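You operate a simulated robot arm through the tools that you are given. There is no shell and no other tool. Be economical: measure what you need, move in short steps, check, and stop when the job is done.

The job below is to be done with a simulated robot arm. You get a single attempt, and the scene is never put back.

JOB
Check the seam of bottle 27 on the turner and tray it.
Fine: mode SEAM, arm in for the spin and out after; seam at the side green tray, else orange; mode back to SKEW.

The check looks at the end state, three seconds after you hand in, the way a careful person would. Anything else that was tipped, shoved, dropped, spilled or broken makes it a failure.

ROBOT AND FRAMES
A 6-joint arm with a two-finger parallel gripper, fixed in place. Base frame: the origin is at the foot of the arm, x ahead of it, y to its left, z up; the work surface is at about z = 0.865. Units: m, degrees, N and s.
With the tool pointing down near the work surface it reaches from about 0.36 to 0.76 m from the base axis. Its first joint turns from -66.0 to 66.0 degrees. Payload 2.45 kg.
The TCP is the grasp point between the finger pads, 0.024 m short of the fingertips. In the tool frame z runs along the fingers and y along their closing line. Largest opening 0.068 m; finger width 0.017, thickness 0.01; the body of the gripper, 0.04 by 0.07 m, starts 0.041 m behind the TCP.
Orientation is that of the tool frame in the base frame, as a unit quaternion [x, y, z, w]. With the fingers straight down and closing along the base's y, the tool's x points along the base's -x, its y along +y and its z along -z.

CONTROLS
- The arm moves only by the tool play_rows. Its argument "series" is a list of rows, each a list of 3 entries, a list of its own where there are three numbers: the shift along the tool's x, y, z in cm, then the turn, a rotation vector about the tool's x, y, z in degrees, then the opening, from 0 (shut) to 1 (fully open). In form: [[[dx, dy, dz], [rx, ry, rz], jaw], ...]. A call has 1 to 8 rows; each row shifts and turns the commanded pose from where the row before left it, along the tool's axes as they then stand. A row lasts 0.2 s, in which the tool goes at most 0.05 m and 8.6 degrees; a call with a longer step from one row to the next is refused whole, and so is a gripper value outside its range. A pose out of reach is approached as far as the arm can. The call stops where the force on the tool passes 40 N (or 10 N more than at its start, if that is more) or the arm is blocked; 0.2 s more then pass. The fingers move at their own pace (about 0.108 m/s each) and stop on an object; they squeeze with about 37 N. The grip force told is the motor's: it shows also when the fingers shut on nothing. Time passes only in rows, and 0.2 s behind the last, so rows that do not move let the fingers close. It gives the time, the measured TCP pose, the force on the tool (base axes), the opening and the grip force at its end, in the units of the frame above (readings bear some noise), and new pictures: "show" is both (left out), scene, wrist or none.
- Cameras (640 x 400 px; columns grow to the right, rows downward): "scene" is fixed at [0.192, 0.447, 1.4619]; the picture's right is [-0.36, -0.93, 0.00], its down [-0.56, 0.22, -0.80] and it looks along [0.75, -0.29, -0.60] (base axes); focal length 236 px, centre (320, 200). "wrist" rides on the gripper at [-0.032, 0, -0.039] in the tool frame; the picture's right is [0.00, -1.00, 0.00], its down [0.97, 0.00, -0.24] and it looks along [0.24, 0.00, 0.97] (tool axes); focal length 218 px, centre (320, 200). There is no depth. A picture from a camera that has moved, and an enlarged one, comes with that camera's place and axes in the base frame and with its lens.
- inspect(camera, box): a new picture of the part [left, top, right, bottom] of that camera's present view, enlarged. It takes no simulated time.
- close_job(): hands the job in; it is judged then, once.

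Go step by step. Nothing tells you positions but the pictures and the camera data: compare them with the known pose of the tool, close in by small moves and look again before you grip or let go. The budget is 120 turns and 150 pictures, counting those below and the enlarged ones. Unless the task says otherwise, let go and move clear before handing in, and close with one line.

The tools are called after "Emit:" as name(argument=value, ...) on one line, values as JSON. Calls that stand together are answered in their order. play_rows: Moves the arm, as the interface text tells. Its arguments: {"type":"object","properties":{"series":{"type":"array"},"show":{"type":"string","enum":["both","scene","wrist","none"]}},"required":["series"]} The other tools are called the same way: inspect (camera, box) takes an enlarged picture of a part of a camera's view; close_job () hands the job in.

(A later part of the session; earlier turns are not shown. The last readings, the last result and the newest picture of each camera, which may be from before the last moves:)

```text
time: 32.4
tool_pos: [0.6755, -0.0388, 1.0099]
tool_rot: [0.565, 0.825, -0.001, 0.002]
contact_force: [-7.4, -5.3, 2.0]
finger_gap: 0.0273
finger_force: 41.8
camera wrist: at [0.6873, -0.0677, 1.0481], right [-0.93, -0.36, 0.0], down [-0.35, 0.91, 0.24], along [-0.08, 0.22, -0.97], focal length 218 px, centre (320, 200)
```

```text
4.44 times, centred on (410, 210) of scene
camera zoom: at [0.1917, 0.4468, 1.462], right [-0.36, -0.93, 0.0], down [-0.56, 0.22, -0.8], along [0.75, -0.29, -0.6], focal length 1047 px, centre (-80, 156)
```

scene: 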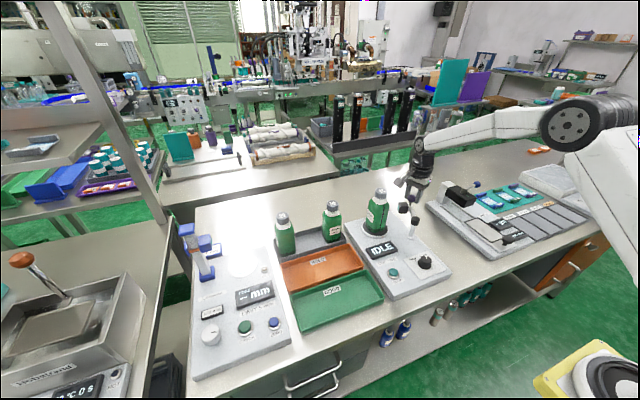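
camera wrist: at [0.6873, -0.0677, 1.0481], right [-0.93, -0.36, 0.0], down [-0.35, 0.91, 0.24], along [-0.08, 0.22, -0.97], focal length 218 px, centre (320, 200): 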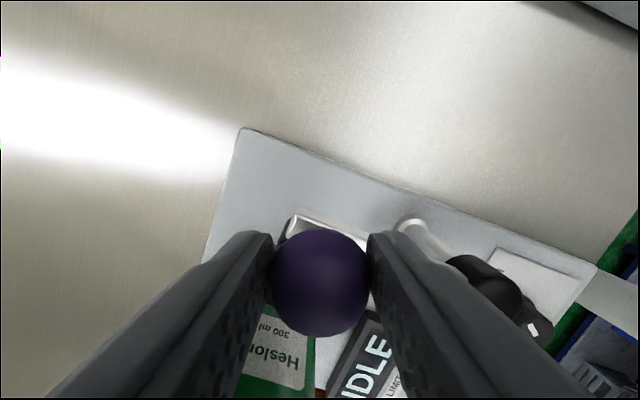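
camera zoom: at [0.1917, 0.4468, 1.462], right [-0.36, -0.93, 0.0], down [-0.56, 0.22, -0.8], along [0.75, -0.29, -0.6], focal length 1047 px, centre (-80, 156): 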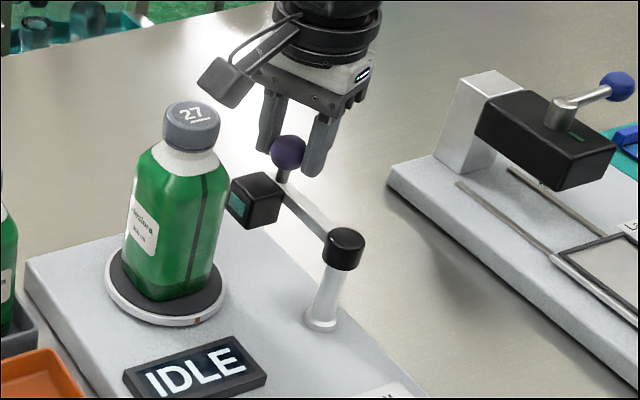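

Window nearly faces the bottle. A bit further, watching for a stop.

Emit:
play_rows(series=[[[0.6, 0.3, 0], [0, 0, 0], 0.2], [[0.6, 0.22, 0], [0, 0, 0], 0.2], [[0, 0, 0], [0, 0, 0], 0.2]], show="wrist")

Emit:
inspect(camera="scene", box=[360, 165, 460, 255])

```text
time: 33.0
tool_pos: [0.6751, -0.0355, 1.009]
tool_rot: [0.566, 0.824, -0.005, 0.003]
contact_force: [-2.2, -5.7, 0.6]
finger_gap: 0.0273
finger_force: 41.7
stopped in row 2: the force on the tool passed its limit (the readings are from after the stop); the commanded pose is now the measured one
camera wrist: at [0.6865, -0.0639, 1.0482], right [-0.93, -0.36, 0.01], down [-0.35, 0.91, 0.23], along [-0.09, 0.21, -0.97], focal length 218 px, centre (320, 200)
```

wrist: 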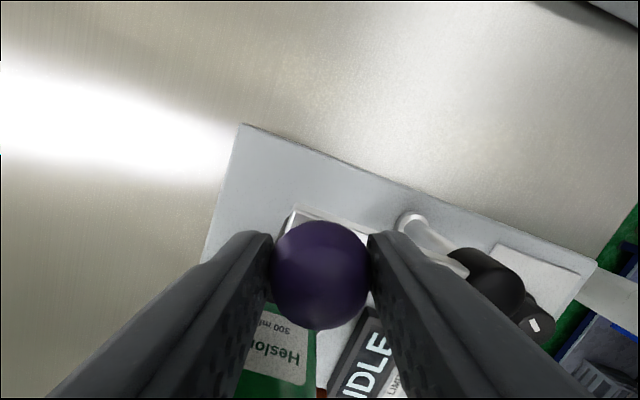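

```text
4.44 times, centred on (410, 210) of scene
camera zoom: at [0.1919, 0.4468, 1.462], right [-0.36, -0.93, 0.0], down [-0.56, 0.22, -0.8], along [0.75, -0.29, -0.6], focal length 1047 px, centre (-80, 156)
```

zoom: 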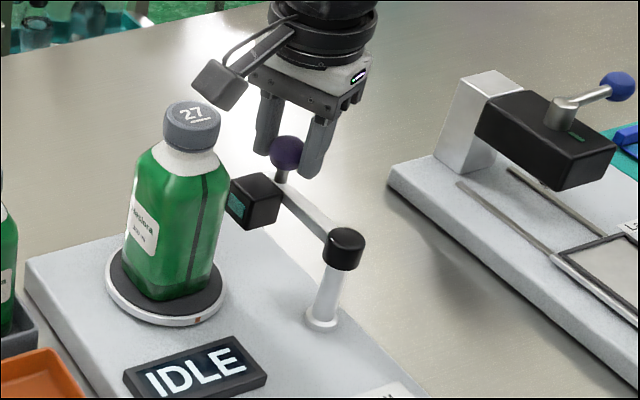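

The arm met its inner stop. I'll release it, rise, square the wrist while moving off, and head for START.

Emit:
play_rows(series=[[[0, 0, 0], [0, 0, 0], 1], [[0, 0, 0], [0, 0, 0], 1], [[0, 0, -3], [0, 0, 0], 1], [[0, 0, -4.5], [0, 0, 0], 1], [[-1, -2, -4.5], [0, 0, -8.6], 1], [[0, -2, 0], [0, 0, -8.6], 1], [[0, -2, 0], [0, 0, -8.6], 1], [[0, 0, 0], [0, 0, -8.6], 1]], show="none")

Emit:
play_rows(series=[[[0, 0, 0], [0, 0, -8.6], 0], [[0, 0, 0], [0, 0, -8.6], 0], [[0, 0, 0], [0, 0, -8.6], 0], [[0, 0, 0], [0, 0, -8.6], 0], [[0, 0, 0], [0, 0, 0], 0]])

```text
refused: row 5 steps farther than a row can; nothing moved
```

```text
time: 34.2
tool_pos: [0.6748, -0.0356, 1.0085]
tool_rot: [0.297, 0.955, -0.005, 0.002]
contact_force: [-9.2, -7.1, -2.6]
finger_gap: 0.0268
finger_force: 41.9
camera wrist: at [0.7011, -0.0518, 1.0474], right [-0.57, -0.82, 0.01], down [-0.8, 0.55, 0.24], along [-0.2, 0.13, -0.97], focal length 218 px, centre (320, 200)
```

scene: 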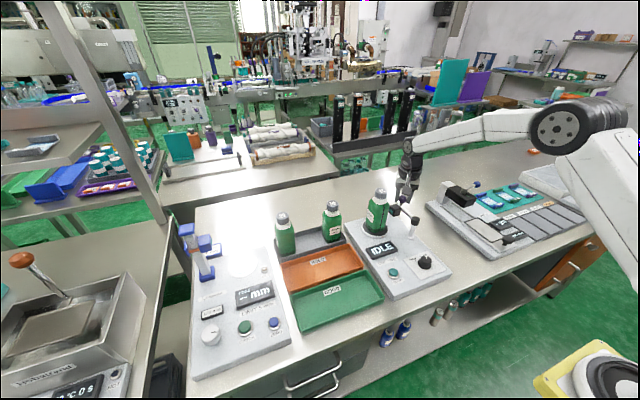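
wrist: 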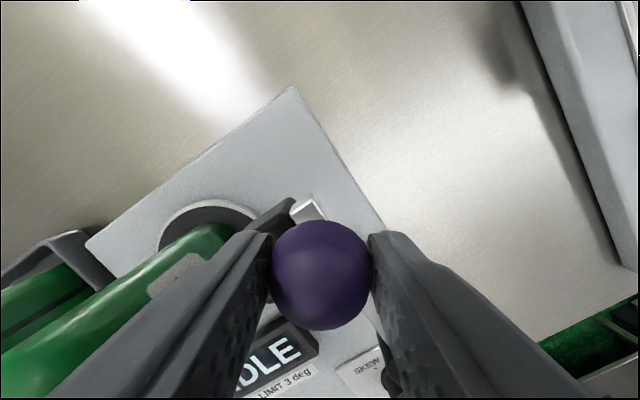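

The first call was refused, so the second just twisted the wrist around the ball; nothing else moved. Opening here is still clear of the bottle, so release partway and rise.

Emit:
play_rows(series=[[[0, 0, 0], [0, 0, 0], 0.75], [[0, 0, 0], [0, 0, 0], 0.75], [[0, 0, -3], [0, 0, 0], 0.75], [[0, 0, -4.5], [0, 0, 0], 0.75], [[0, 0, -4.5], [0, 0, 0], 0.75], [[0, 0, 0], [0, 0, -8.6], 0.75], [[0, 0, 0], [0, 0, -8.6], 0.75]], show="wrist")

```text
time: 35.8
tool_pos: [0.6758, -0.0321, 1.1292]
tool_rot: [0.151, 0.989, -0.006, 0.0]
contact_force: [-0.4, -0.2, 0.4]
finger_gap: 0.051
finger_force: 0.0
camera wrist: at [0.7059, -0.0412, 1.1687], right [-0.3, -0.95, 0.01], down [-0.93, 0.29, 0.24], along [-0.23, 0.06, -0.97], focal length 218 px, centre (320, 200)
```

wrist: 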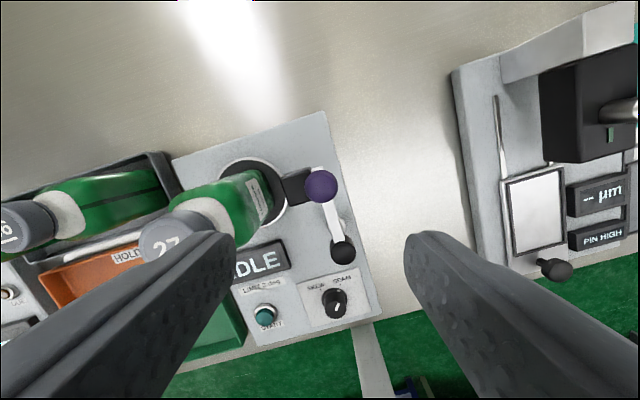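

Arm is in and clear. Squaring the wrist, closing fingers, moving over START.

Emit:
play_rows(series=[[[0, 0, 0], [0, 0, -8.6], 0], [[0, 0, 0], [0, 0, -8.6], 0], [[4.4, 0, 0], [0, 0, 0], 0], [[4.4, 1, 0], [0, 0, 0], 0], [[3.4, 3.5, 0], [0, 0, 0], 0], [[3.0, 3.5, 0], [0, 0, 0], 0], [[2.4, 4.0, 2], [0, 0, 0], 0], [[0, 1.7, 4], [0, 0, 0], 0]])

```text
refused: row 7 steps farther than a row can; nothing moved
```

Row 7 was slightly too long; resending with it split.

Emit:
play_rows(series=[[[0, 0, 0], [0, 0, -8.6], 0], [[0, 0, 0], [0, 0, -8.6], 0], [[4.4, 0, 0], [0, 0, 0], 0], [[4.4, 1, 0], [0, 0, 0], 0], [[3.4, 3.5, 0], [0, 0, 0], 0], [[3.0, 3.5, 0], [0, 0, 0], 0], [[2.4, 4.0, 0], [0, 0, 0], 0], [[0, 1.7, 4], [0, 0, 0], 0]])

```text
time: 37.6
tool_pos: [0.5034, 0.104, 1.0868]
tool_rot: [0.002, 1.0, -0.005, 0.0]
contact_force: [1.2, 0.4, -0.2]
finger_gap: 0.0001
finger_force: 23.5
camera wrist: at [0.5345, 0.1041, 1.1261], right [0.0, -1.0, 0.01], down [-0.97, 0.01, 0.24], along [-0.24, -0.01, -0.97], focal length 218 px, centre (320, 200)
```

scene: 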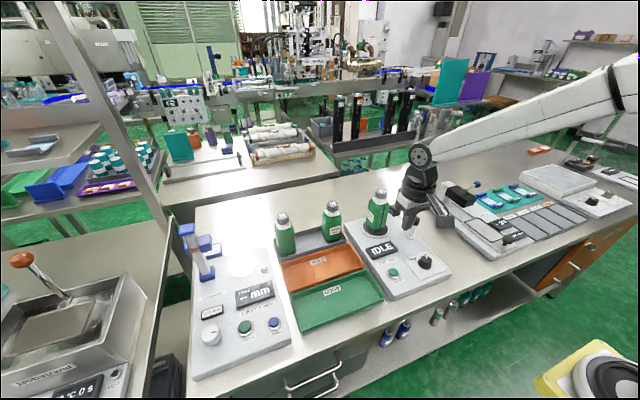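
wrist: 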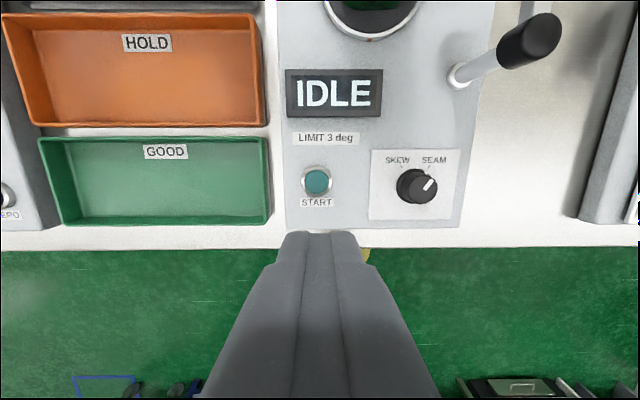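

START at (0.4995, 0.106). Descending onto it.

Emit:
play_rows(series=[[[0.4, 0.1, 4.5], [0, 0, 0], 0], [[0, 0, 4.5], [0, 0, 0], 0], [[0, 0, 4.0], [0, 0, 0], 0], [[0, 0, 1.0], [0, 0, 0], 0], [[0, 0, 0], [0, 0, 0], 0]], show="wrist")

```text
time: 38.8
tool_pos: [0.4979, 0.1025, 0.9467]
tool_rot: [0.002, 1.0, -0.006, 0.0]
contact_force: [-0.1, 0.0, -1.1]
finger_gap: 0.0
finger_force: 23.3
camera wrist: at [0.5293, 0.1038, 0.9858], right [0.0, -1.0, 0.01], down [-0.97, 0.01, 0.24], along [-0.24, -0.01, -0.97], focal length 218 px, centre (320, 200)
```

wrist: 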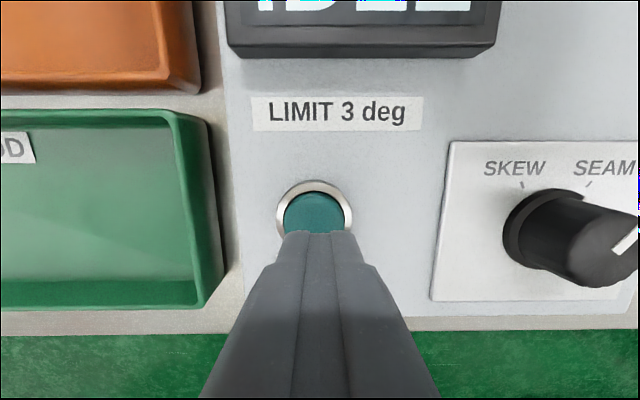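

Small correction of a few millimetres, then press.

Emit:
play_rows(series=[[[-0.4, 0.25, 0.8], [0, 0, 0], 0], [[0, 0, 0.5], [0, 0, 0], 0], [[0, 0, 0.3], [0, 0, 0], 0], [[0, 0, 0.3], [0, 0, 0], 0], [[0, 0, 0.3], [0, 0, 0], 0], [[0, 0, 0.3], [0, 0, 0], 0]])

```text
time: 40.2
tool_pos: [0.5002, 0.1059, 0.9229]
tool_rot: [0.002, 1.0, -0.005, 0.0]
contact_force: [-2.7, -3.1, 8.9]
finger_gap: 0.0001
finger_force: 23.8
camera wrist: at [0.5322, 0.107, 0.9621], right [0.0, -1.0, 0.01], down [-0.97, 0.01, 0.24], along [-0.24, -0.01, -0.97], focal length 218 px, centre (320, 200)
```

scene: 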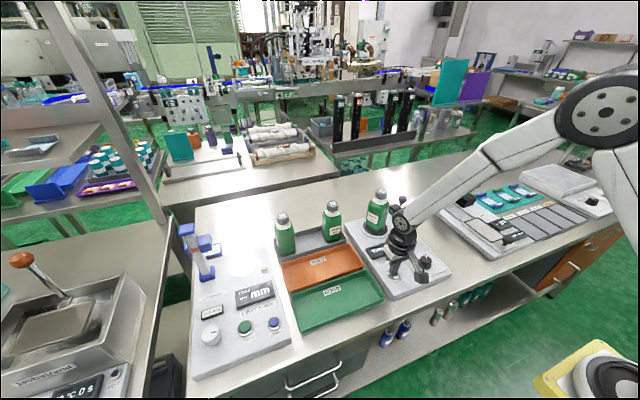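
wrist: 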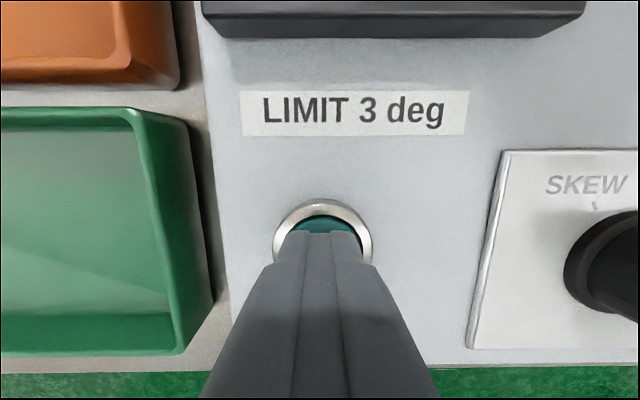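

The tip is pressing with about 9 N. Pressing a little more, then rising to see the display.

Emit:
play_rows(series=[[[0, 0, 0.3], [0, 0, 0], 0], [[0, 0, -0.5], [0, 0, 0], 0], [[0, 0, -4], [0, 0, 0], 0], [[2, 0, -4], [0, 0, 0], 0]])

```text
time: 41.2
tool_pos: [0.4788, 0.1075, 1.0063]
tool_rot: [0.002, 1.0, -0.005, -0.001]
contact_force: [0.5, -1.1, 0.0]
finger_gap: 0.0
finger_force: 23.5
camera wrist: at [0.5114, 0.1092, 1.0453], right [0.0, -1.0, 0.01], down [-0.97, 0.01, 0.24], along [-0.24, -0.01, -0.97], focal length 218 px, centre (320, 200)
```

scene: 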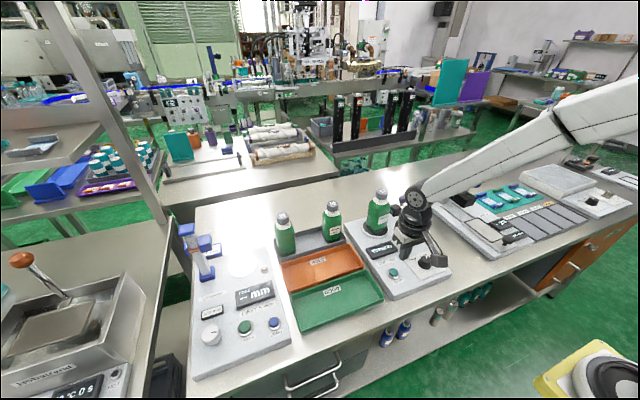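
wrist: 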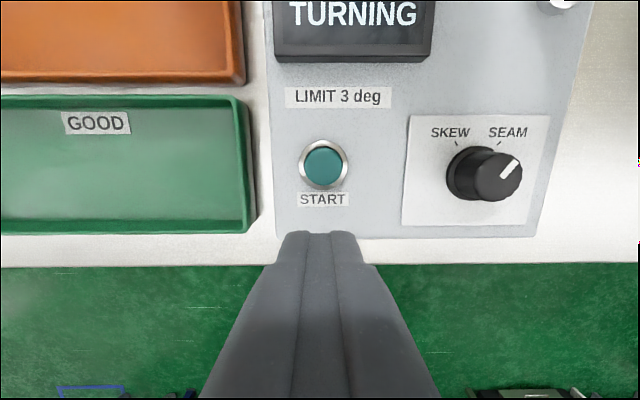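

The display shows TURNING. I'll rise and wait.

Emit:
play_rows(series=[[[0, 0, -4], [0, 0, 0], 0], [[0, 0, -4], [0, 0, 0], 0.5], [[0, 0, 0], [0, 0, 0], 1], [[0, 0, 0], [0, 0, 0], 1], [[0, 0, 0], [0, 0, 0], 1], [[0, 0, 0], [0, 0, 0], 1], [[0, 0, 0], [0, 0, 0], 1], [[0, 0, 0], [0, 0, 0], 1]], show="wrist")

```text
time: 43.0
tool_pos: [0.482, 0.1087, 1.085]
tool_rot: [0.002, 1.0, -0.005, 0.0]
contact_force: [-0.2, 0.3, 0.0]
finger_gap: 0.0682
finger_force: 0.0
camera wrist: at [0.5134, 0.1103, 1.124], right [0.0, -1.0, 0.01], down [-0.97, 0.01, 0.24], along [-0.24, -0.01, -0.97], focal length 218 px, centre (320, 200)
```

wrist: 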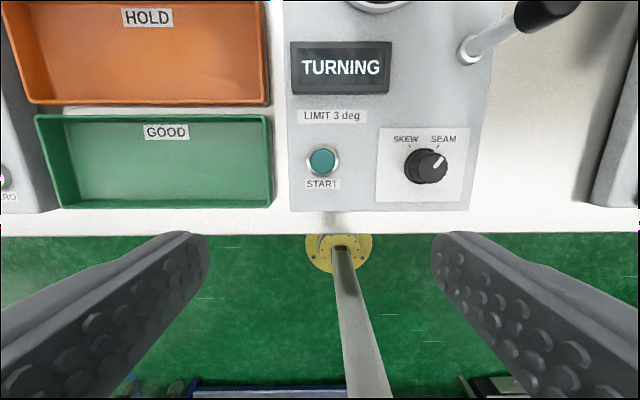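

Emit:
play_rows(series=[[[0, 0, 0], [0, 0, 0], 1], [[0, 0, 0], [0, 0, 0], 1], [[0, 0, 0], [0, 0, 0], 1], [[0, 0, 0], [0, 0, 0], 1], [[0, 0, 0], [0, 0, 0], 1], [[0, 0, 0], [0, 0, 0], 1], [[0, 0, 0], [0, 0, 0], 1], [[0, 0, 0], [0, 0, 0], 1]], show="wrist")

Emit:
inspect(camera="scene", box=[350, 165, 450, 255])

```text
time: 44.8
tool_pos: [0.4819, 0.11, 1.0866]
tool_rot: [0.001, 1.0, -0.005, 0.0]
contact_force: [0.1, -0.2, 0.6]
finger_gap: 0.0677
finger_force: 0.0
camera wrist: at [0.5134, 0.1103, 1.1241], right [0.0, -1.0, 0.01], down [-0.97, 0.01, 0.24], along [-0.24, -0.01, -0.97], focal length 218 px, centre (320, 200)
```

wrist: 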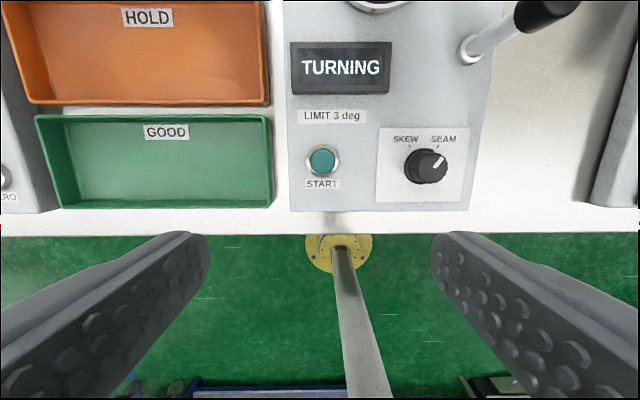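

```text
4.44 times, centred on (400, 210) of scene
camera zoom: at [0.192, 0.447, 1.4619], right [-0.36, -0.93, 0.0], down [-0.56, 0.22, -0.8], along [0.75, -0.29, -0.6], focal length 1047 px, centre (-36, 156)
```

zoom: 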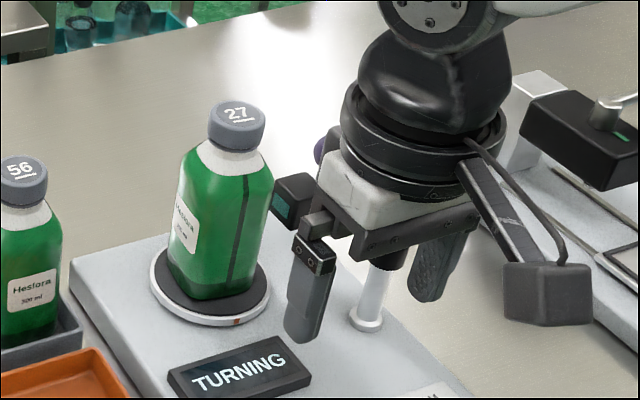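

Still TURNING; waiting.

Emit:
play_rows(series=[[[0, 0, 0], [0, 0, 0], 1], [[0, 0, 0], [0, 0, 0], 1], [[0, 0, 0], [0, 0, 0], 1], [[0, 0, 0], [0, 0, 0], 1], [[0, 0, 0], [0, 0, 0], 1], [[0, 0, 0], [0, 0, 0], 1], [[0, 0, 0], [0, 0, 0], 1], [[0, 0, 0], [0, 0, 0], 1]], show="wrist")

Emit:
inspect(camera="scene", box=[350, 165, 450, 255])

```text
time: 46.6
tool_pos: [0.4827, 0.1095, 1.0848]
tool_rot: [0.003, 1.0, -0.005, 0.001]
contact_force: [-1.2, 0.4, 0.6]
finger_gap: 0.068
finger_force: 0.0
camera wrist: at [0.5134, 0.1103, 1.1241], right [0.0, -1.0, 0.01], down [-0.97, 0.01, 0.24], along [-0.24, -0.01, -0.97], focal length 218 px, centre (320, 200)
```

wrist: 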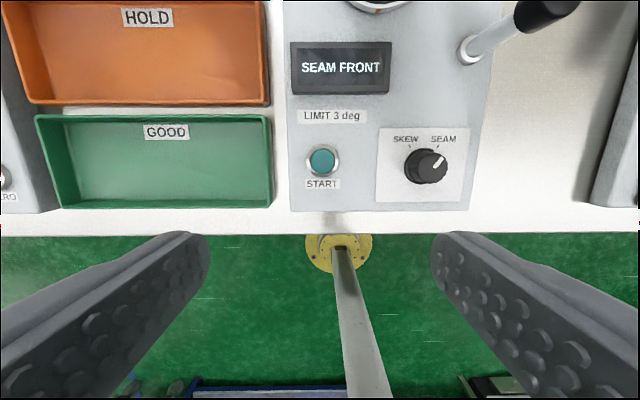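

```text
4.44 times, centred on (400, 210) of scene
camera zoom: at [0.192, 0.447, 1.4619], right [-0.36, -0.93, 0.0], down [-0.56, 0.22, -0.8], along [0.75, -0.29, -0.6], focal length 1047 px, centre (-36, 156)
```

zoom: 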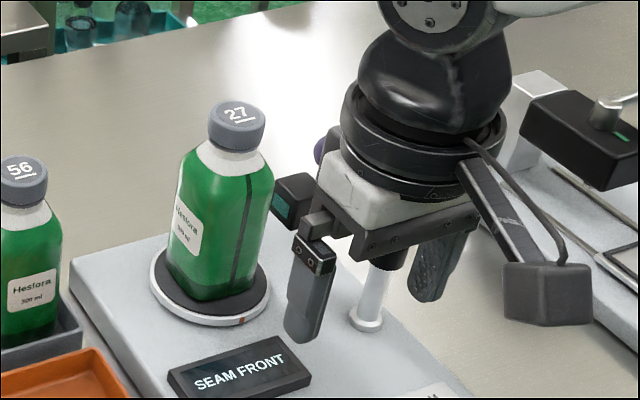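

The display reads "SEAM FRONT". Before acting on it I want to check how the seam, label and index mark relate on 27 versus the others, to be sure the reading belongs to the bottle and not to how I set it down.

Emit:
inspect(camera="scene", box=[368, 180, 412, 242])

Emit:
inspect(camera="scene", box=[268, 195, 348, 260])

Emit:
play_rows(series=[[[0, 0, -4], [0, 0, 0], 1], [[0, -4.5, -2], [0, 0, 0], 1], [[-4, -2.5, 0], [0, 0, 0], 1], [[-4, 0, 0], [0, 0, 0], 1], [[-4, 0, 0], [0, 0, 0], 1]], show="wrist")

```text
6.45 times, centred on (390, 211) of scene
camera zoom: at [0.192, 0.447, 1.4619], right [-0.36, -0.93, 0.0], down [-0.56, 0.22, -0.8], along [0.75, -0.29, -0.6], focal length 1520 px, centre (-132, 129)
```

zoom: 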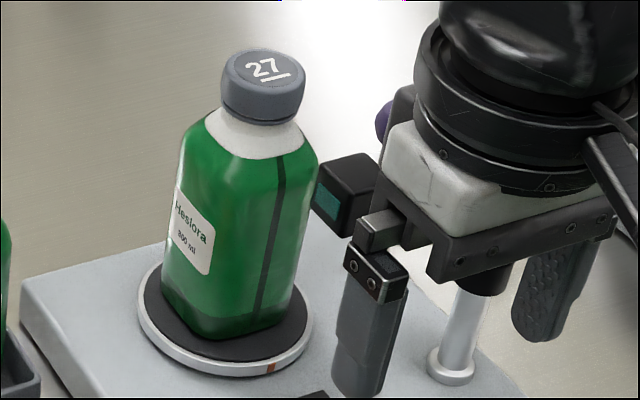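

```text
6.15 times, centred on (308, 228) of scene
camera zoom: at [0.192, 0.447, 1.4619], right [-0.36, -0.93, 0.0], down [-0.56, 0.22, -0.8], along [0.75, -0.29, -0.6], focal length 1450 px, centre (394, 31)
```

zoom: 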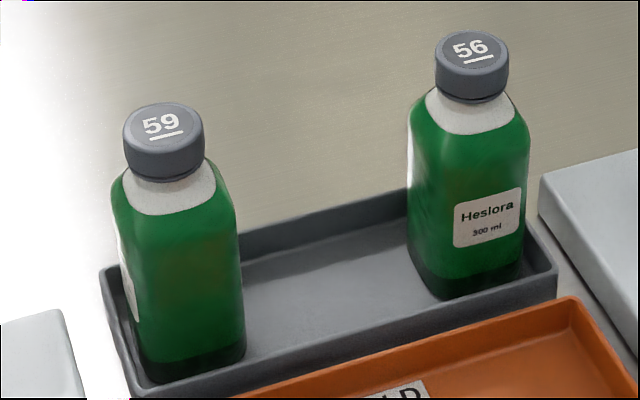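

```text
time: 47.8
tool_pos: [0.6008, 0.0394, 1.1454]
tool_rot: [0.002, 1.0, -0.006, 0.0]
contact_force: [0.3, -0.1, -0.2]
finger_gap: 0.068
finger_force: 0.1
camera wrist: at [0.6333, 0.0401, 1.1841], right [0.0, -1.0, 0.01], down [-0.97, 0.01, 0.24], along [-0.24, -0.01, -0.97], focal length 218 px, centre (320, 200)
```

wrist: 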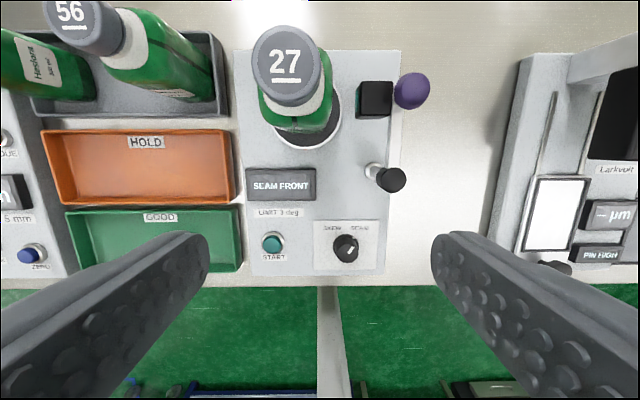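

Emit:
inspect(camera="wrist", box=[0, 0, 220, 120])

Emit:
inspect(camera="wrist", box=[235, 15, 435, 215])

```text
2.91 times, centred on (110, 60) of wrist
camera zoom: at [0.6333, 0.0401, 1.1841], right [0.0, -1.0, 0.01], down [-0.97, 0.01, 0.24], along [-0.24, -0.01, -0.97], focal length 635 px, centre (931, 607)
```

zoom: 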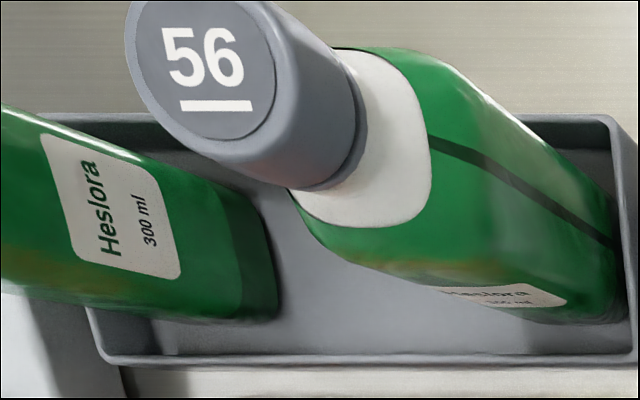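

```text
2.00 times, centred on (335, 115) of wrist
camera zoom: at [0.6333, 0.0401, 1.1841], right [0.0, -1.0, 0.01], down [-0.97, 0.01, 0.24], along [-0.24, -0.01, -0.97], focal length 436 px, centre (290, 370)
```

zoom: 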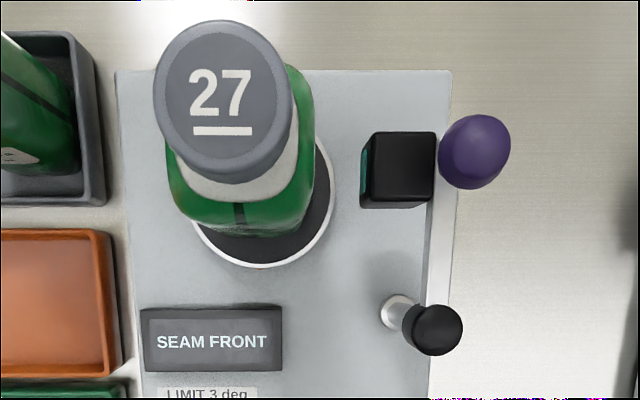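

The seam stripe is on the face under the foot of the cap number (front), agreeing with "SEAM FRONT" (56's stripe, by contrast, is at its side). So 27 goes to the orange HOLD tray. First swing the arm out: I'll position over the purple knob.

Emit:
play_rows(series=[[[0, -3.8, 0], [0, 0, 0], 1], [[-2, -3.8, 0], [0, 0, 0], 1], [[-4, 0, 0], [0, 0, 0], 1], [[-1.4, 0, 0], [0, 0, 8.6], 1], [[0, 0, 0], [0, 0, 8.6], 1], [[0, 0, 0], [0, 0, 8.6], 1], [[0, 0, 0], [0, 0, 8.6], 1], [[0, 0, 0], [0, 0, 8.6], 1]], show="none")

Emit:
play_rows(series=[[[0, 0, 1], [0, 0, 8.6], 1], [[0, 0, 1], [0, 0, 8.6], 1], [[0, 0, 1], [0, 0, 8.6], 1], [[0, 0, 1], [0, 0, 8.6], 1], [[0, 0, 0], [0, 0, 0], 1]], show="both")

```text
time: 49.6
tool_pos: [0.6732, -0.0385, 1.1461]
tool_rot: [0.37, 0.929, -0.004, 0.002]
contact_force: [-0.3, 0.6, 0.2]
finger_gap: 0.0677
finger_force: 0.1
```

```text
time: 50.8
tool_pos: [0.6754, -0.0378, 1.1055]
tool_rot: [0.629, 0.778, -0.003, 0.003]
contact_force: [0.8, 0.3, -0.5]
finger_gap: 0.0681
finger_force: 0.1
camera wrist: at [0.681, -0.068, 1.1446], right [-0.98, -0.21, 0.0], down [-0.21, 0.95, 0.23], along [-0.05, 0.23, -0.97], focal length 218 px, centre (320, 200)
```

scene: 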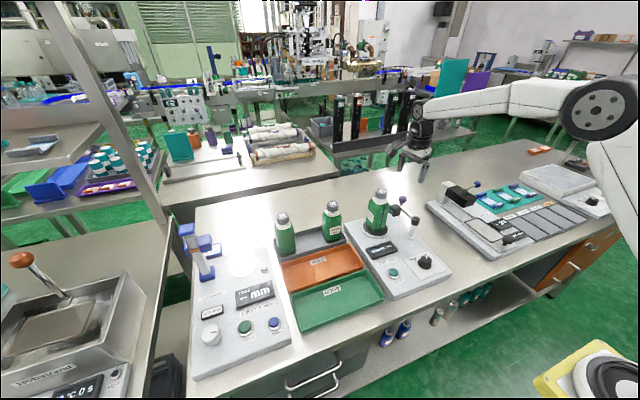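
wrist: 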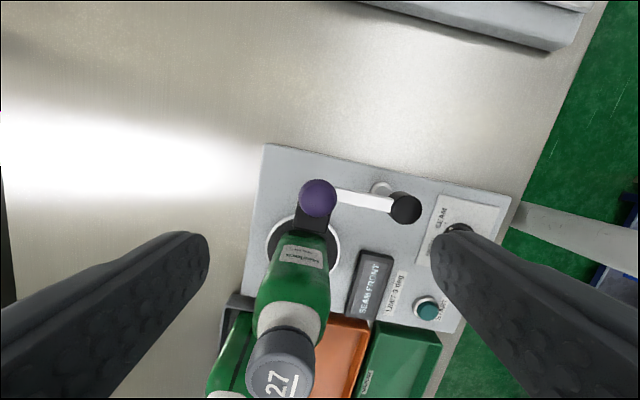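

Knob at (0.675, -0.035). Descend and grip.

Emit:
play_rows(series=[[[0.3, 0, 4], [0, 0, 0], 1], [[0, 0, 3.5], [0, 0, 0], 1], [[0, 0, 2.1], [0, 0, 0], 1], [[0, 0, 0], [0, 0, 0], 0.3], [[0, 0, 0], [0, 0, 0], 0.2], [[0, 0, 0], [0, 0, 0], 0.2]], show="wrist")

```text
time: 52.2
tool_pos: [0.6747, -0.0364, 1.0093]
tool_rot: [0.626, 0.779, -0.002, 0.005]
contact_force: [17.0, 1.0, -6.7]
finger_gap: 0.0273
finger_force: 42.1
camera wrist: at [0.6817, -0.0664, 1.0496], right [-0.98, -0.21, 0.0], down [-0.21, 0.95, 0.23], along [-0.05, 0.22, -0.97], focal length 218 px, centre (320, 200)
```

wrist: 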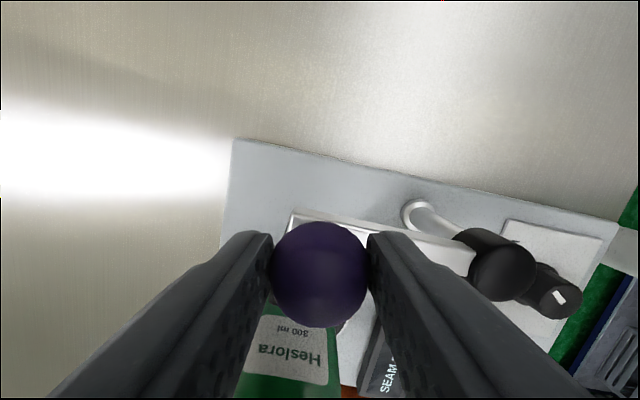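

Gripped. Swinging the arm back out along its arc.

Emit:
play_rows(series=[[[-1.34, -0.38, 0], [0, 0, 0], 0.2], [[-1.32, -0.79, 0], [0, 0, 0], 0.2], [[-1.14, -1.03, 0], [0, 0, 0], 0.2], [[-0.89, -1.25, 0], [0, 0, 0], 0.2], [[-0.62, -1.41, 0], [0, 0, 0], 0.2], [[-0.28, -1.26, 0], [0, 0, 0], 0.2]], show="wrist")

Emit:
inspect(camera="scene", box=[360, 165, 460, 255])

```text
time: 53.6
tool_pos: [0.6247, -0.1031, 1.0109]
tool_rot: [0.628, 0.778, -0.005, 0.003]
contact_force: [6.3, -1.2, 2.5]
finger_gap: 0.0274
finger_force: 42.3
camera wrist: at [0.6313, -0.1338, 1.0501], right [-0.98, -0.21, 0.0], down [-0.21, 0.95, 0.23], along [-0.05, 0.23, -0.97], focal length 218 px, centre (320, 200)
```

wrist: 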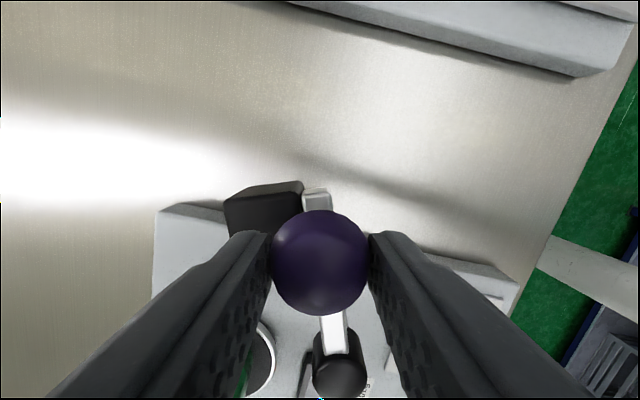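

```text
4.44 times, centred on (410, 210) of scene
camera zoom: at [0.1921, 0.4469, 1.4619], right [-0.36, -0.93, 0.0], down [-0.56, 0.22, -0.8], along [0.75, -0.29, -0.6], focal length 1047 px, centre (-80, 156)
```

zoom: 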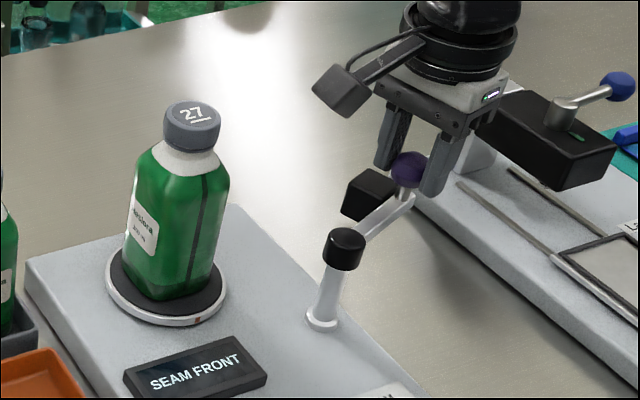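

Nearly at the starting angle; a last nudge outward, then release and rise.

Emit:
play_rows(series=[[[-0.15, -0.6, 0], [0, 0, 0], 0.2], [[0, 0, 0], [0, 0, 0], 0.2]], show="none")

Emit:
play_rows(series=[[[0, 0, 0], [0, 0, 0], 1], [[0, 0, 0], [0, 0, 0], 1], [[0, 0, -3], [0, 0, 0], 1], [[0, 0, -4.5], [0, 0, 0], 1], [[0, 0, -4.5], [0, 0, -8.6], 1], [[0, 0, 0], [0, 0, -8.6], 1], [[0, 0, 0], [0, 0, -8.6], 1], [[0, 0, 0], [0, 0, -8.6], 1]], show="none")

Emit:
play_rows(series=[[[0, 0, 0], [0, 0, -8.6], 1], [[0, 0, 0], [0, 0, -8.6], 1], [[0, 0, 0], [0, 0, -8.6], 1], [[0, 0, 0], [0, 0, -8.6], 1], [[0, 0, 0], [0, 0, -8.6], 1], [[0, 0, 0], [0, 0, 0], 1]], show="both")

```text
time: 54.2
tool_pos: [0.619, -0.1064, 1.0098]
tool_rot: [0.627, 0.779, -0.004, 0.003]
contact_force: [3.4, 1.7, 4.5]
finger_gap: 0.0272
finger_force: 41.8
```

```text
time: 56.0
tool_pos: [0.62, -0.1049, 1.1304]
tool_rot: [0.367, 0.93, -0.004, 0.002]
contact_force: [-0.2, -0.1, 0.8]
finger_gap: 0.0682
finger_force: 0.1
```

```text
time: 57.4
tool_pos: [0.619, -0.1059, 1.13]
tool_rot: [0.001, 1.0, -0.005, 0.0]
contact_force: [0.8, 0.0, -1.1]
finger_gap: 0.0681
finger_force: 0.0
camera wrist: at [0.6513, -0.1051, 1.1691], right [0.0, -1.0, 0.01], down [-0.97, 0.0, 0.24], along [-0.24, -0.01, -0.97], focal length 218 px, centre (320, 200)
```

scene: 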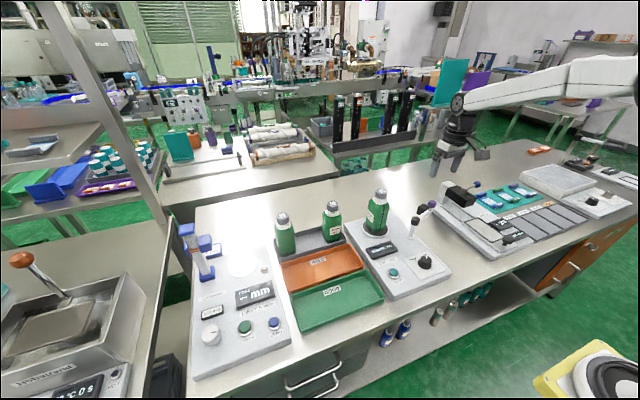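
wrist: 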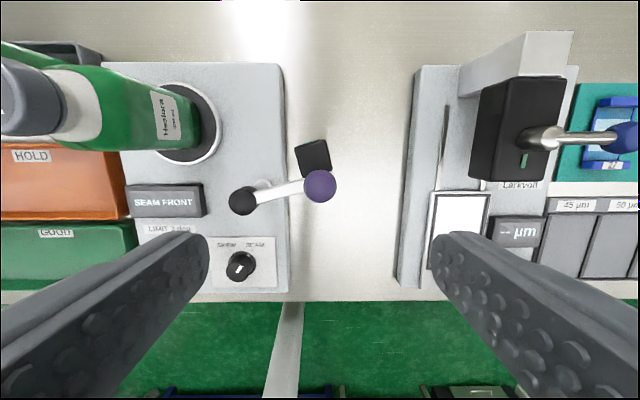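

The arm is back out. Now going back over bottle 27.

Emit:
play_rows(series=[[[-1.4, 4.1, 0], [0, 0, 0], 1], [[-1.4, 4.1, 0], [0, 0, 0], 1], [[-1.4, 4.1, 0], [0, 0, 0], 1], [[-1.4, 4.0, 0], [0, 0, 0], 1], [[0, 0, 0], [0, 0, 0], 1]], show="wrist")

```text
time: 58.6
tool_pos: [0.6761, 0.0555, 1.1302]
tool_rot: [0.002, 1.0, -0.005, 0.0]
contact_force: [-0.1, -0.6, -0.2]
finger_gap: 0.0684
finger_force: 0.0
camera wrist: at [0.7089, 0.0576, 1.1697], right [0.0, -1.0, 0.01], down [-0.97, 0.01, 0.24], along [-0.24, -0.01, -0.97], focal length 218 px, centre (320, 200)
```

wrist: 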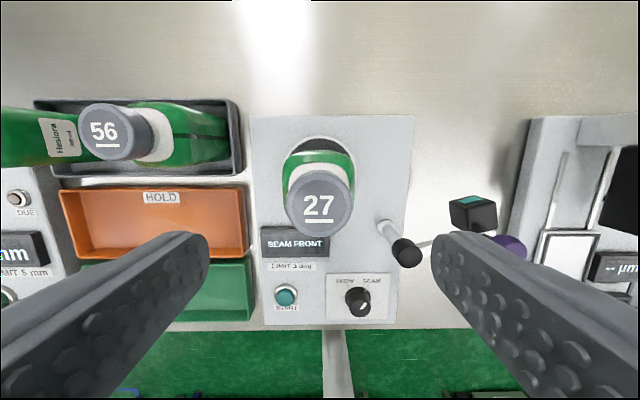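

Cap at about (0.678, 0.056). Lowering over it.

Emit:
play_rows(series=[[[-0.2, 0.05, 4], [0, 0, 0], 1], [[0, 0, 3], [0, 0, 0], 1], [[0, 0, 1.3], [0, 0, 0], 1], [[0, 0, 0], [0, 0, 0], 1]], show="wrist")

```text
time: 59.6
tool_pos: [0.6794, 0.0574, 1.0472]
tool_rot: [0.002, 1.0, -0.005, 0.0]
contact_force: [0.3, -1.1, 0.5]
finger_gap: 0.0681
finger_force: 0.2
camera wrist: at [0.7109, 0.0571, 1.0855], right [0.0, -1.0, 0.01], down [-0.97, 0.01, 0.24], along [-0.24, -0.01, -0.97], focal length 218 px, centre (320, 200)
```

wrist: 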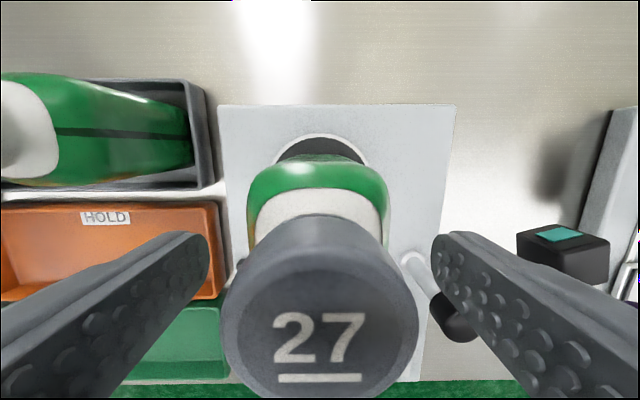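

Aligned as in the first grip. Closing and lifting.

Emit:
play_rows(series=[[[0, 0, 0.2], [0, 0, 0], 0.3], [[0, 0, 0], [0, 0, 0], 0.3], [[0, 0, 0], [0, 0, 0], 0.3], [[0, 0, -2], [0, 0, 0], 0.3], [[0, 0, -4], [0, 0, 0], 0.3], [[2, 0, -4], [0, 0, 0], 0.3], [[2, 0, -3], [0, 0, 0], 0.3]], show="both")

```text
time: 61.2
tool_pos: [0.6388, 0.0579, 1.1765]
tool_rot: [0.002, 1.0, -0.005, -0.001]
contact_force: [-0.8, -1.0, -2.3]
finger_gap: 0.038
finger_force: 37.0
camera wrist: at [0.6712, 0.0584, 1.2148], right [0.0, -1.0, 0.01], down [-0.97, 0.01, 0.24], along [-0.24, -0.01, -0.97], focal length 218 px, centre (320, 200)
```

scene: 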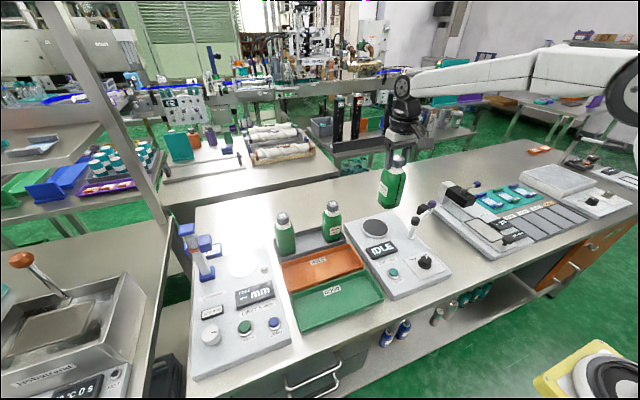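
wrist: 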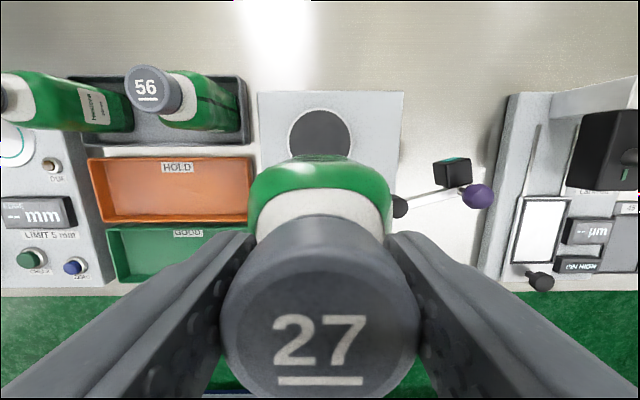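

Bottle held; display back to IDLE. Carrying it to over the HOLD tray at about (0.605, 0.28).

Emit:
play_rows(series=[[[2.4, 2, 0], [0, 0, 0], 0.3], [[1, 4.3, 0], [0, 0, 0], 0.3], [[0, 4.4, 0], [0, 0, 0], 0.3], [[0, 4.4, 0], [0, 0, 0], 0.3], [[0, 4.4, 0], [0, 0, 0], 0.3], [[0, 2.7, 2], [0, 0, 0], 0.3], [[0, 0, 4], [0, 0, 0], 0.3], [[0, 0, 3], [0, 0, 0], 0.3]])

Emit:
inspect(camera="scene", box=[260, 180, 390, 330])

```text
time: 63.0
tool_pos: [0.6049, 0.2788, 1.0793]
tool_rot: [0.002, 1.0, -0.005, 0.001]
contact_force: [0.0, 0.1, -2.9]
finger_gap: 0.0377
finger_force: 37.1
camera wrist: at [0.6371, 0.2801, 1.118], right [0.0, -1.0, 0.01], down [-0.97, 0.01, 0.24], along [-0.24, -0.01, -0.97], focal length 218 px, centre (320, 200)
```

scene: 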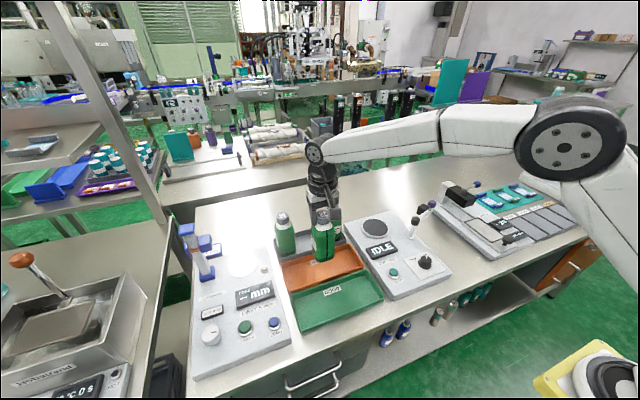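
wrist: 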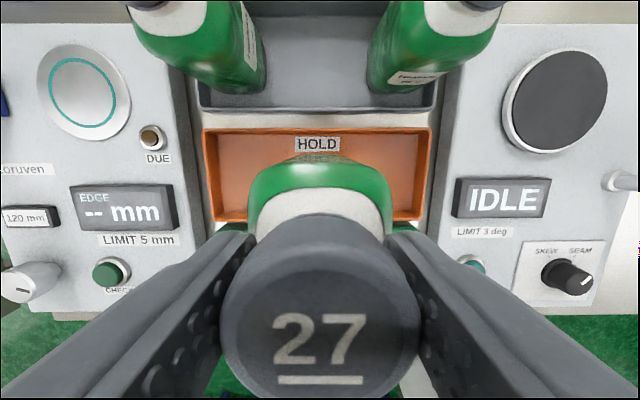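

```text
2.67 times, centred on (325, 255) of scene
camera zoom: at [0.1921, 0.447, 1.4619], right [-0.36, -0.93, 0.0], down [-0.56, 0.22, -0.8], along [0.75, -0.29, -0.6], focal length 628 px, centre (307, 53)
```

zoom: 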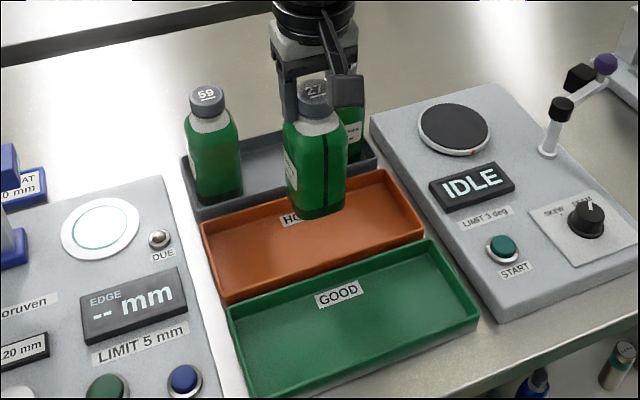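

Centred over the tray. Lowering, slow at the end.

Emit:
play_rows(series=[[[0, 0, 2.5], [0, 0, 0], 0.3], [[0, 0, 2], [0, 0, 0], 0.3], [[0, 0, 0.6], [0, 0, 0], 0.3], [[0, 0, 0.3], [0, 0, 0], 0.3], [[0, 0, 0.3], [0, 0, 0], 0.3], [[0, 0, 0.3], [0, 0, 0], 0.3], [[0, 0, 0], [0, 0, 0], 0.3]], show="none")

Emit:
inspect(camera="scene", box=[260, 180, 390, 330])

```text
time: 64.6
tool_pos: [0.605, 0.2779, 1.0221]
tool_rot: [0.002, 1.0, -0.005, -0.002]
contact_force: [0.1, 0.0, -3.1]
finger_gap: 0.0374
finger_force: 36.6
```

```text
2.67 times, centred on (325, 255) of scene
camera zoom: at [0.1921, 0.447, 1.4619], right [-0.36, -0.93, 0.0], down [-0.56, 0.22, -0.8], along [0.75, -0.29, -0.6], focal length 628 px, centre (307, 53)
```

zoom: 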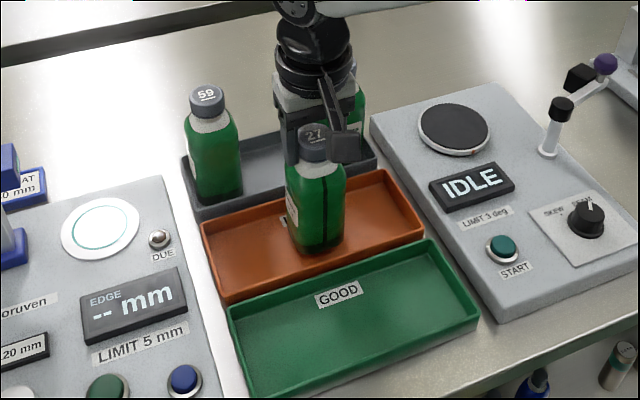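

Not touching yet; continuing in small steps.

Emit:
play_rows(series=[[[0, 0, 0.5], [0, 0, 0], 0.3], [[0, 0, 0.3], [0, 0, 0], 0.3], [[0, 0, 0.3], [0, 0, 0], 0.3], [[0, 0, 0.2], [0, 0, 0], 0.3], [[0, 0, 0.2], [0, 0, 0], 0.3], [[0, 0, 0], [0, 0, 0], 0.3]], show="none")

```text
time: 66.0
tool_pos: [0.604, 0.278, 1.0078]
tool_rot: [0.002, 1.0, -0.005, 0.0]
contact_force: [-4.5, -4.0, 11.6]
finger_gap: 0.0375
finger_force: 36.5
```

Floor contact (about 12 N). Releasing and rising.

Emit:
play_rows(series=[[[0, 0, -0.05], [0, 0, 0], 0.3], [[0, 0, 0], [0, 0, 0], 1], [[0, 0, 0], [0, 0, 0], 1], [[0, 0, 0], [0, 0, 0], 1], [[0, 0, -2], [0, 0, 0], 1], [[0, 0, -4], [0, 0, 0], 1], [[0, 0, -4.5], [0, 0, 0], 1]], show="both")

Emit:
inspect(camera="scene", box=[260, 180, 390, 330])

```text
time: 67.6
tool_pos: [0.605, 0.2786, 1.1143]
tool_rot: [0.002, 1.0, -0.005, -0.001]
contact_force: [-0.9, -0.2, -0.1]
finger_gap: 0.068
finger_force: 0.1
camera wrist: at [0.6374, 0.279, 1.1524], right [0.0, -1.0, 0.01], down [-0.97, 0.01, 0.24], along [-0.24, -0.01, -0.97], focal length 218 px, centre (320, 200)
```

scene: 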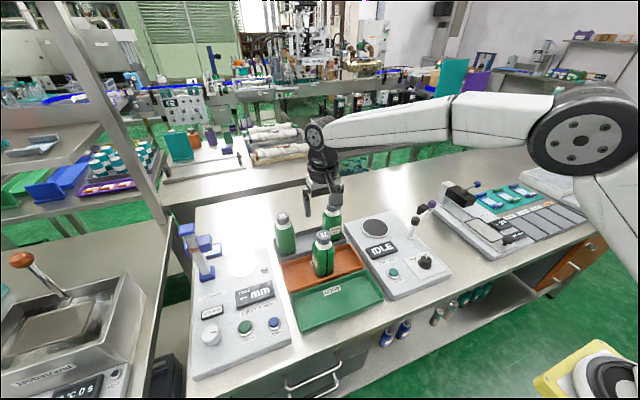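
wrist: 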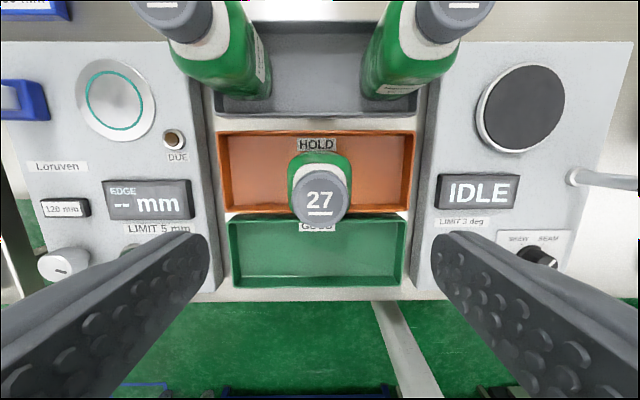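

```text
2.67 times, centred on (325, 255) of scene
camera zoom: at [0.192, 0.4469, 1.4619], right [-0.36, -0.93, 0.0], down [-0.56, 0.22, -0.8], along [0.75, -0.29, -0.6], focal length 628 px, centre (307, 53)
```

zoom: 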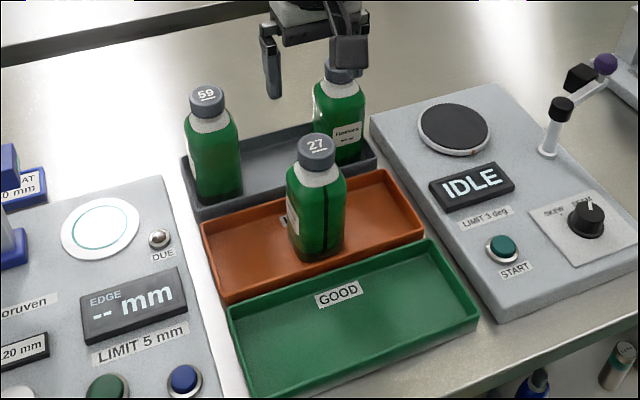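

Bottle 27 stands in the HOLD tray. Last, set the selector back to SKEW: moving over it.

Emit:
play_rows(series=[[[2, -4, 0], [0, 0, 0], 1], [[2, -4, 0], [0, 0, 0], 1], [[2, -4, 0], [0, 0, 0], 1], [[2, -4, 0], [0, 0, 0], 1], [[2, -4, 0], [0, 0, 0], 1], [[0.9, -4, 0], [0, 0, 0], 1], [[0, -3.8, 0], [0, 0, 0], 1], [[0, 0, 3], [0, 0, 0], 1]], show="none")

Emit:
play_rows(series=[[[0, 0, 3], [0, 0, 8.5], 1], [[0, 0, 3], [0, 0, 8.5], 1], [[0, 0, 2], [0, 0, 8.5], 1], [[0, 0, 0], [0, 0, 8.5], 1], [[0, 0, 0], [0, 0, 0], 1]], show="wrist")

```text
time: 69.4
tool_pos: [0.4943, 0.0007, 1.0858]
tool_rot: [0.002, 1.0, -0.005, 0.0]
contact_force: [-0.7, 0.5, 0.2]
finger_gap: 0.0679
finger_force: 0.0
```

```text
time: 70.6
tool_pos: [0.4949, 0.0011, 1.0059]
tool_rot: [0.294, 0.956, -0.005, 0.002]
contact_force: [1.1, 0.0, 0.9]
finger_gap: 0.068
finger_force: 0.1
camera wrist: at [0.521, -0.0156, 1.0441], right [-0.56, -0.83, 0.01], down [-0.8, 0.55, 0.24], along [-0.2, 0.13, -0.97], focal length 218 px, centre (320, 200)
```

wrist: 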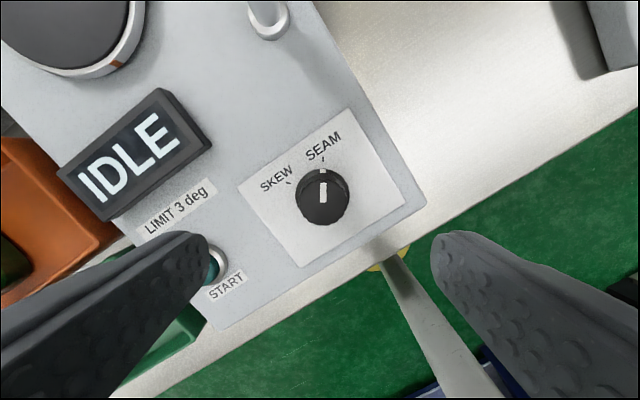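

Knob on axis. Lowering and gripping.

Emit:
play_rows(series=[[[0, -0.1, 4], [0, 0, 0], 1], [[0, 0, 3.5], [0, 0, 0], 1], [[0, 0, 1.1], [0, 0, 0], 1], [[0, 0, 0], [0, 0, 0], 0.3], [[0, 0, 0], [0, 0, 0], 0.3], [[0, 0, 0], [0, 0, 0], 0.3]], show="wrist")

```text
time: 72.0
tool_pos: [0.4946, -0.0015, 0.9198]
tool_rot: [0.293, 0.956, -0.006, 0.001]
contact_force: [-0.9, 1.3, -8.5]
finger_gap: 0.0318
finger_force: 44.5
camera wrist: at [0.5197, -0.0179, 0.9578], right [-0.56, -0.83, 0.01], down [-0.8, 0.55, 0.23], along [-0.2, 0.13, -0.97], focal length 218 px, centre (320, 200)
```

wrist: 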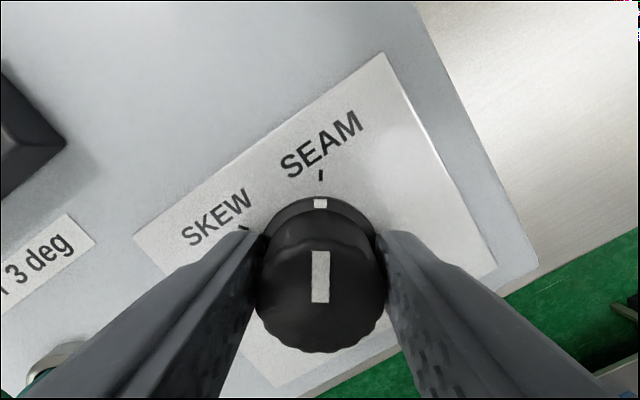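

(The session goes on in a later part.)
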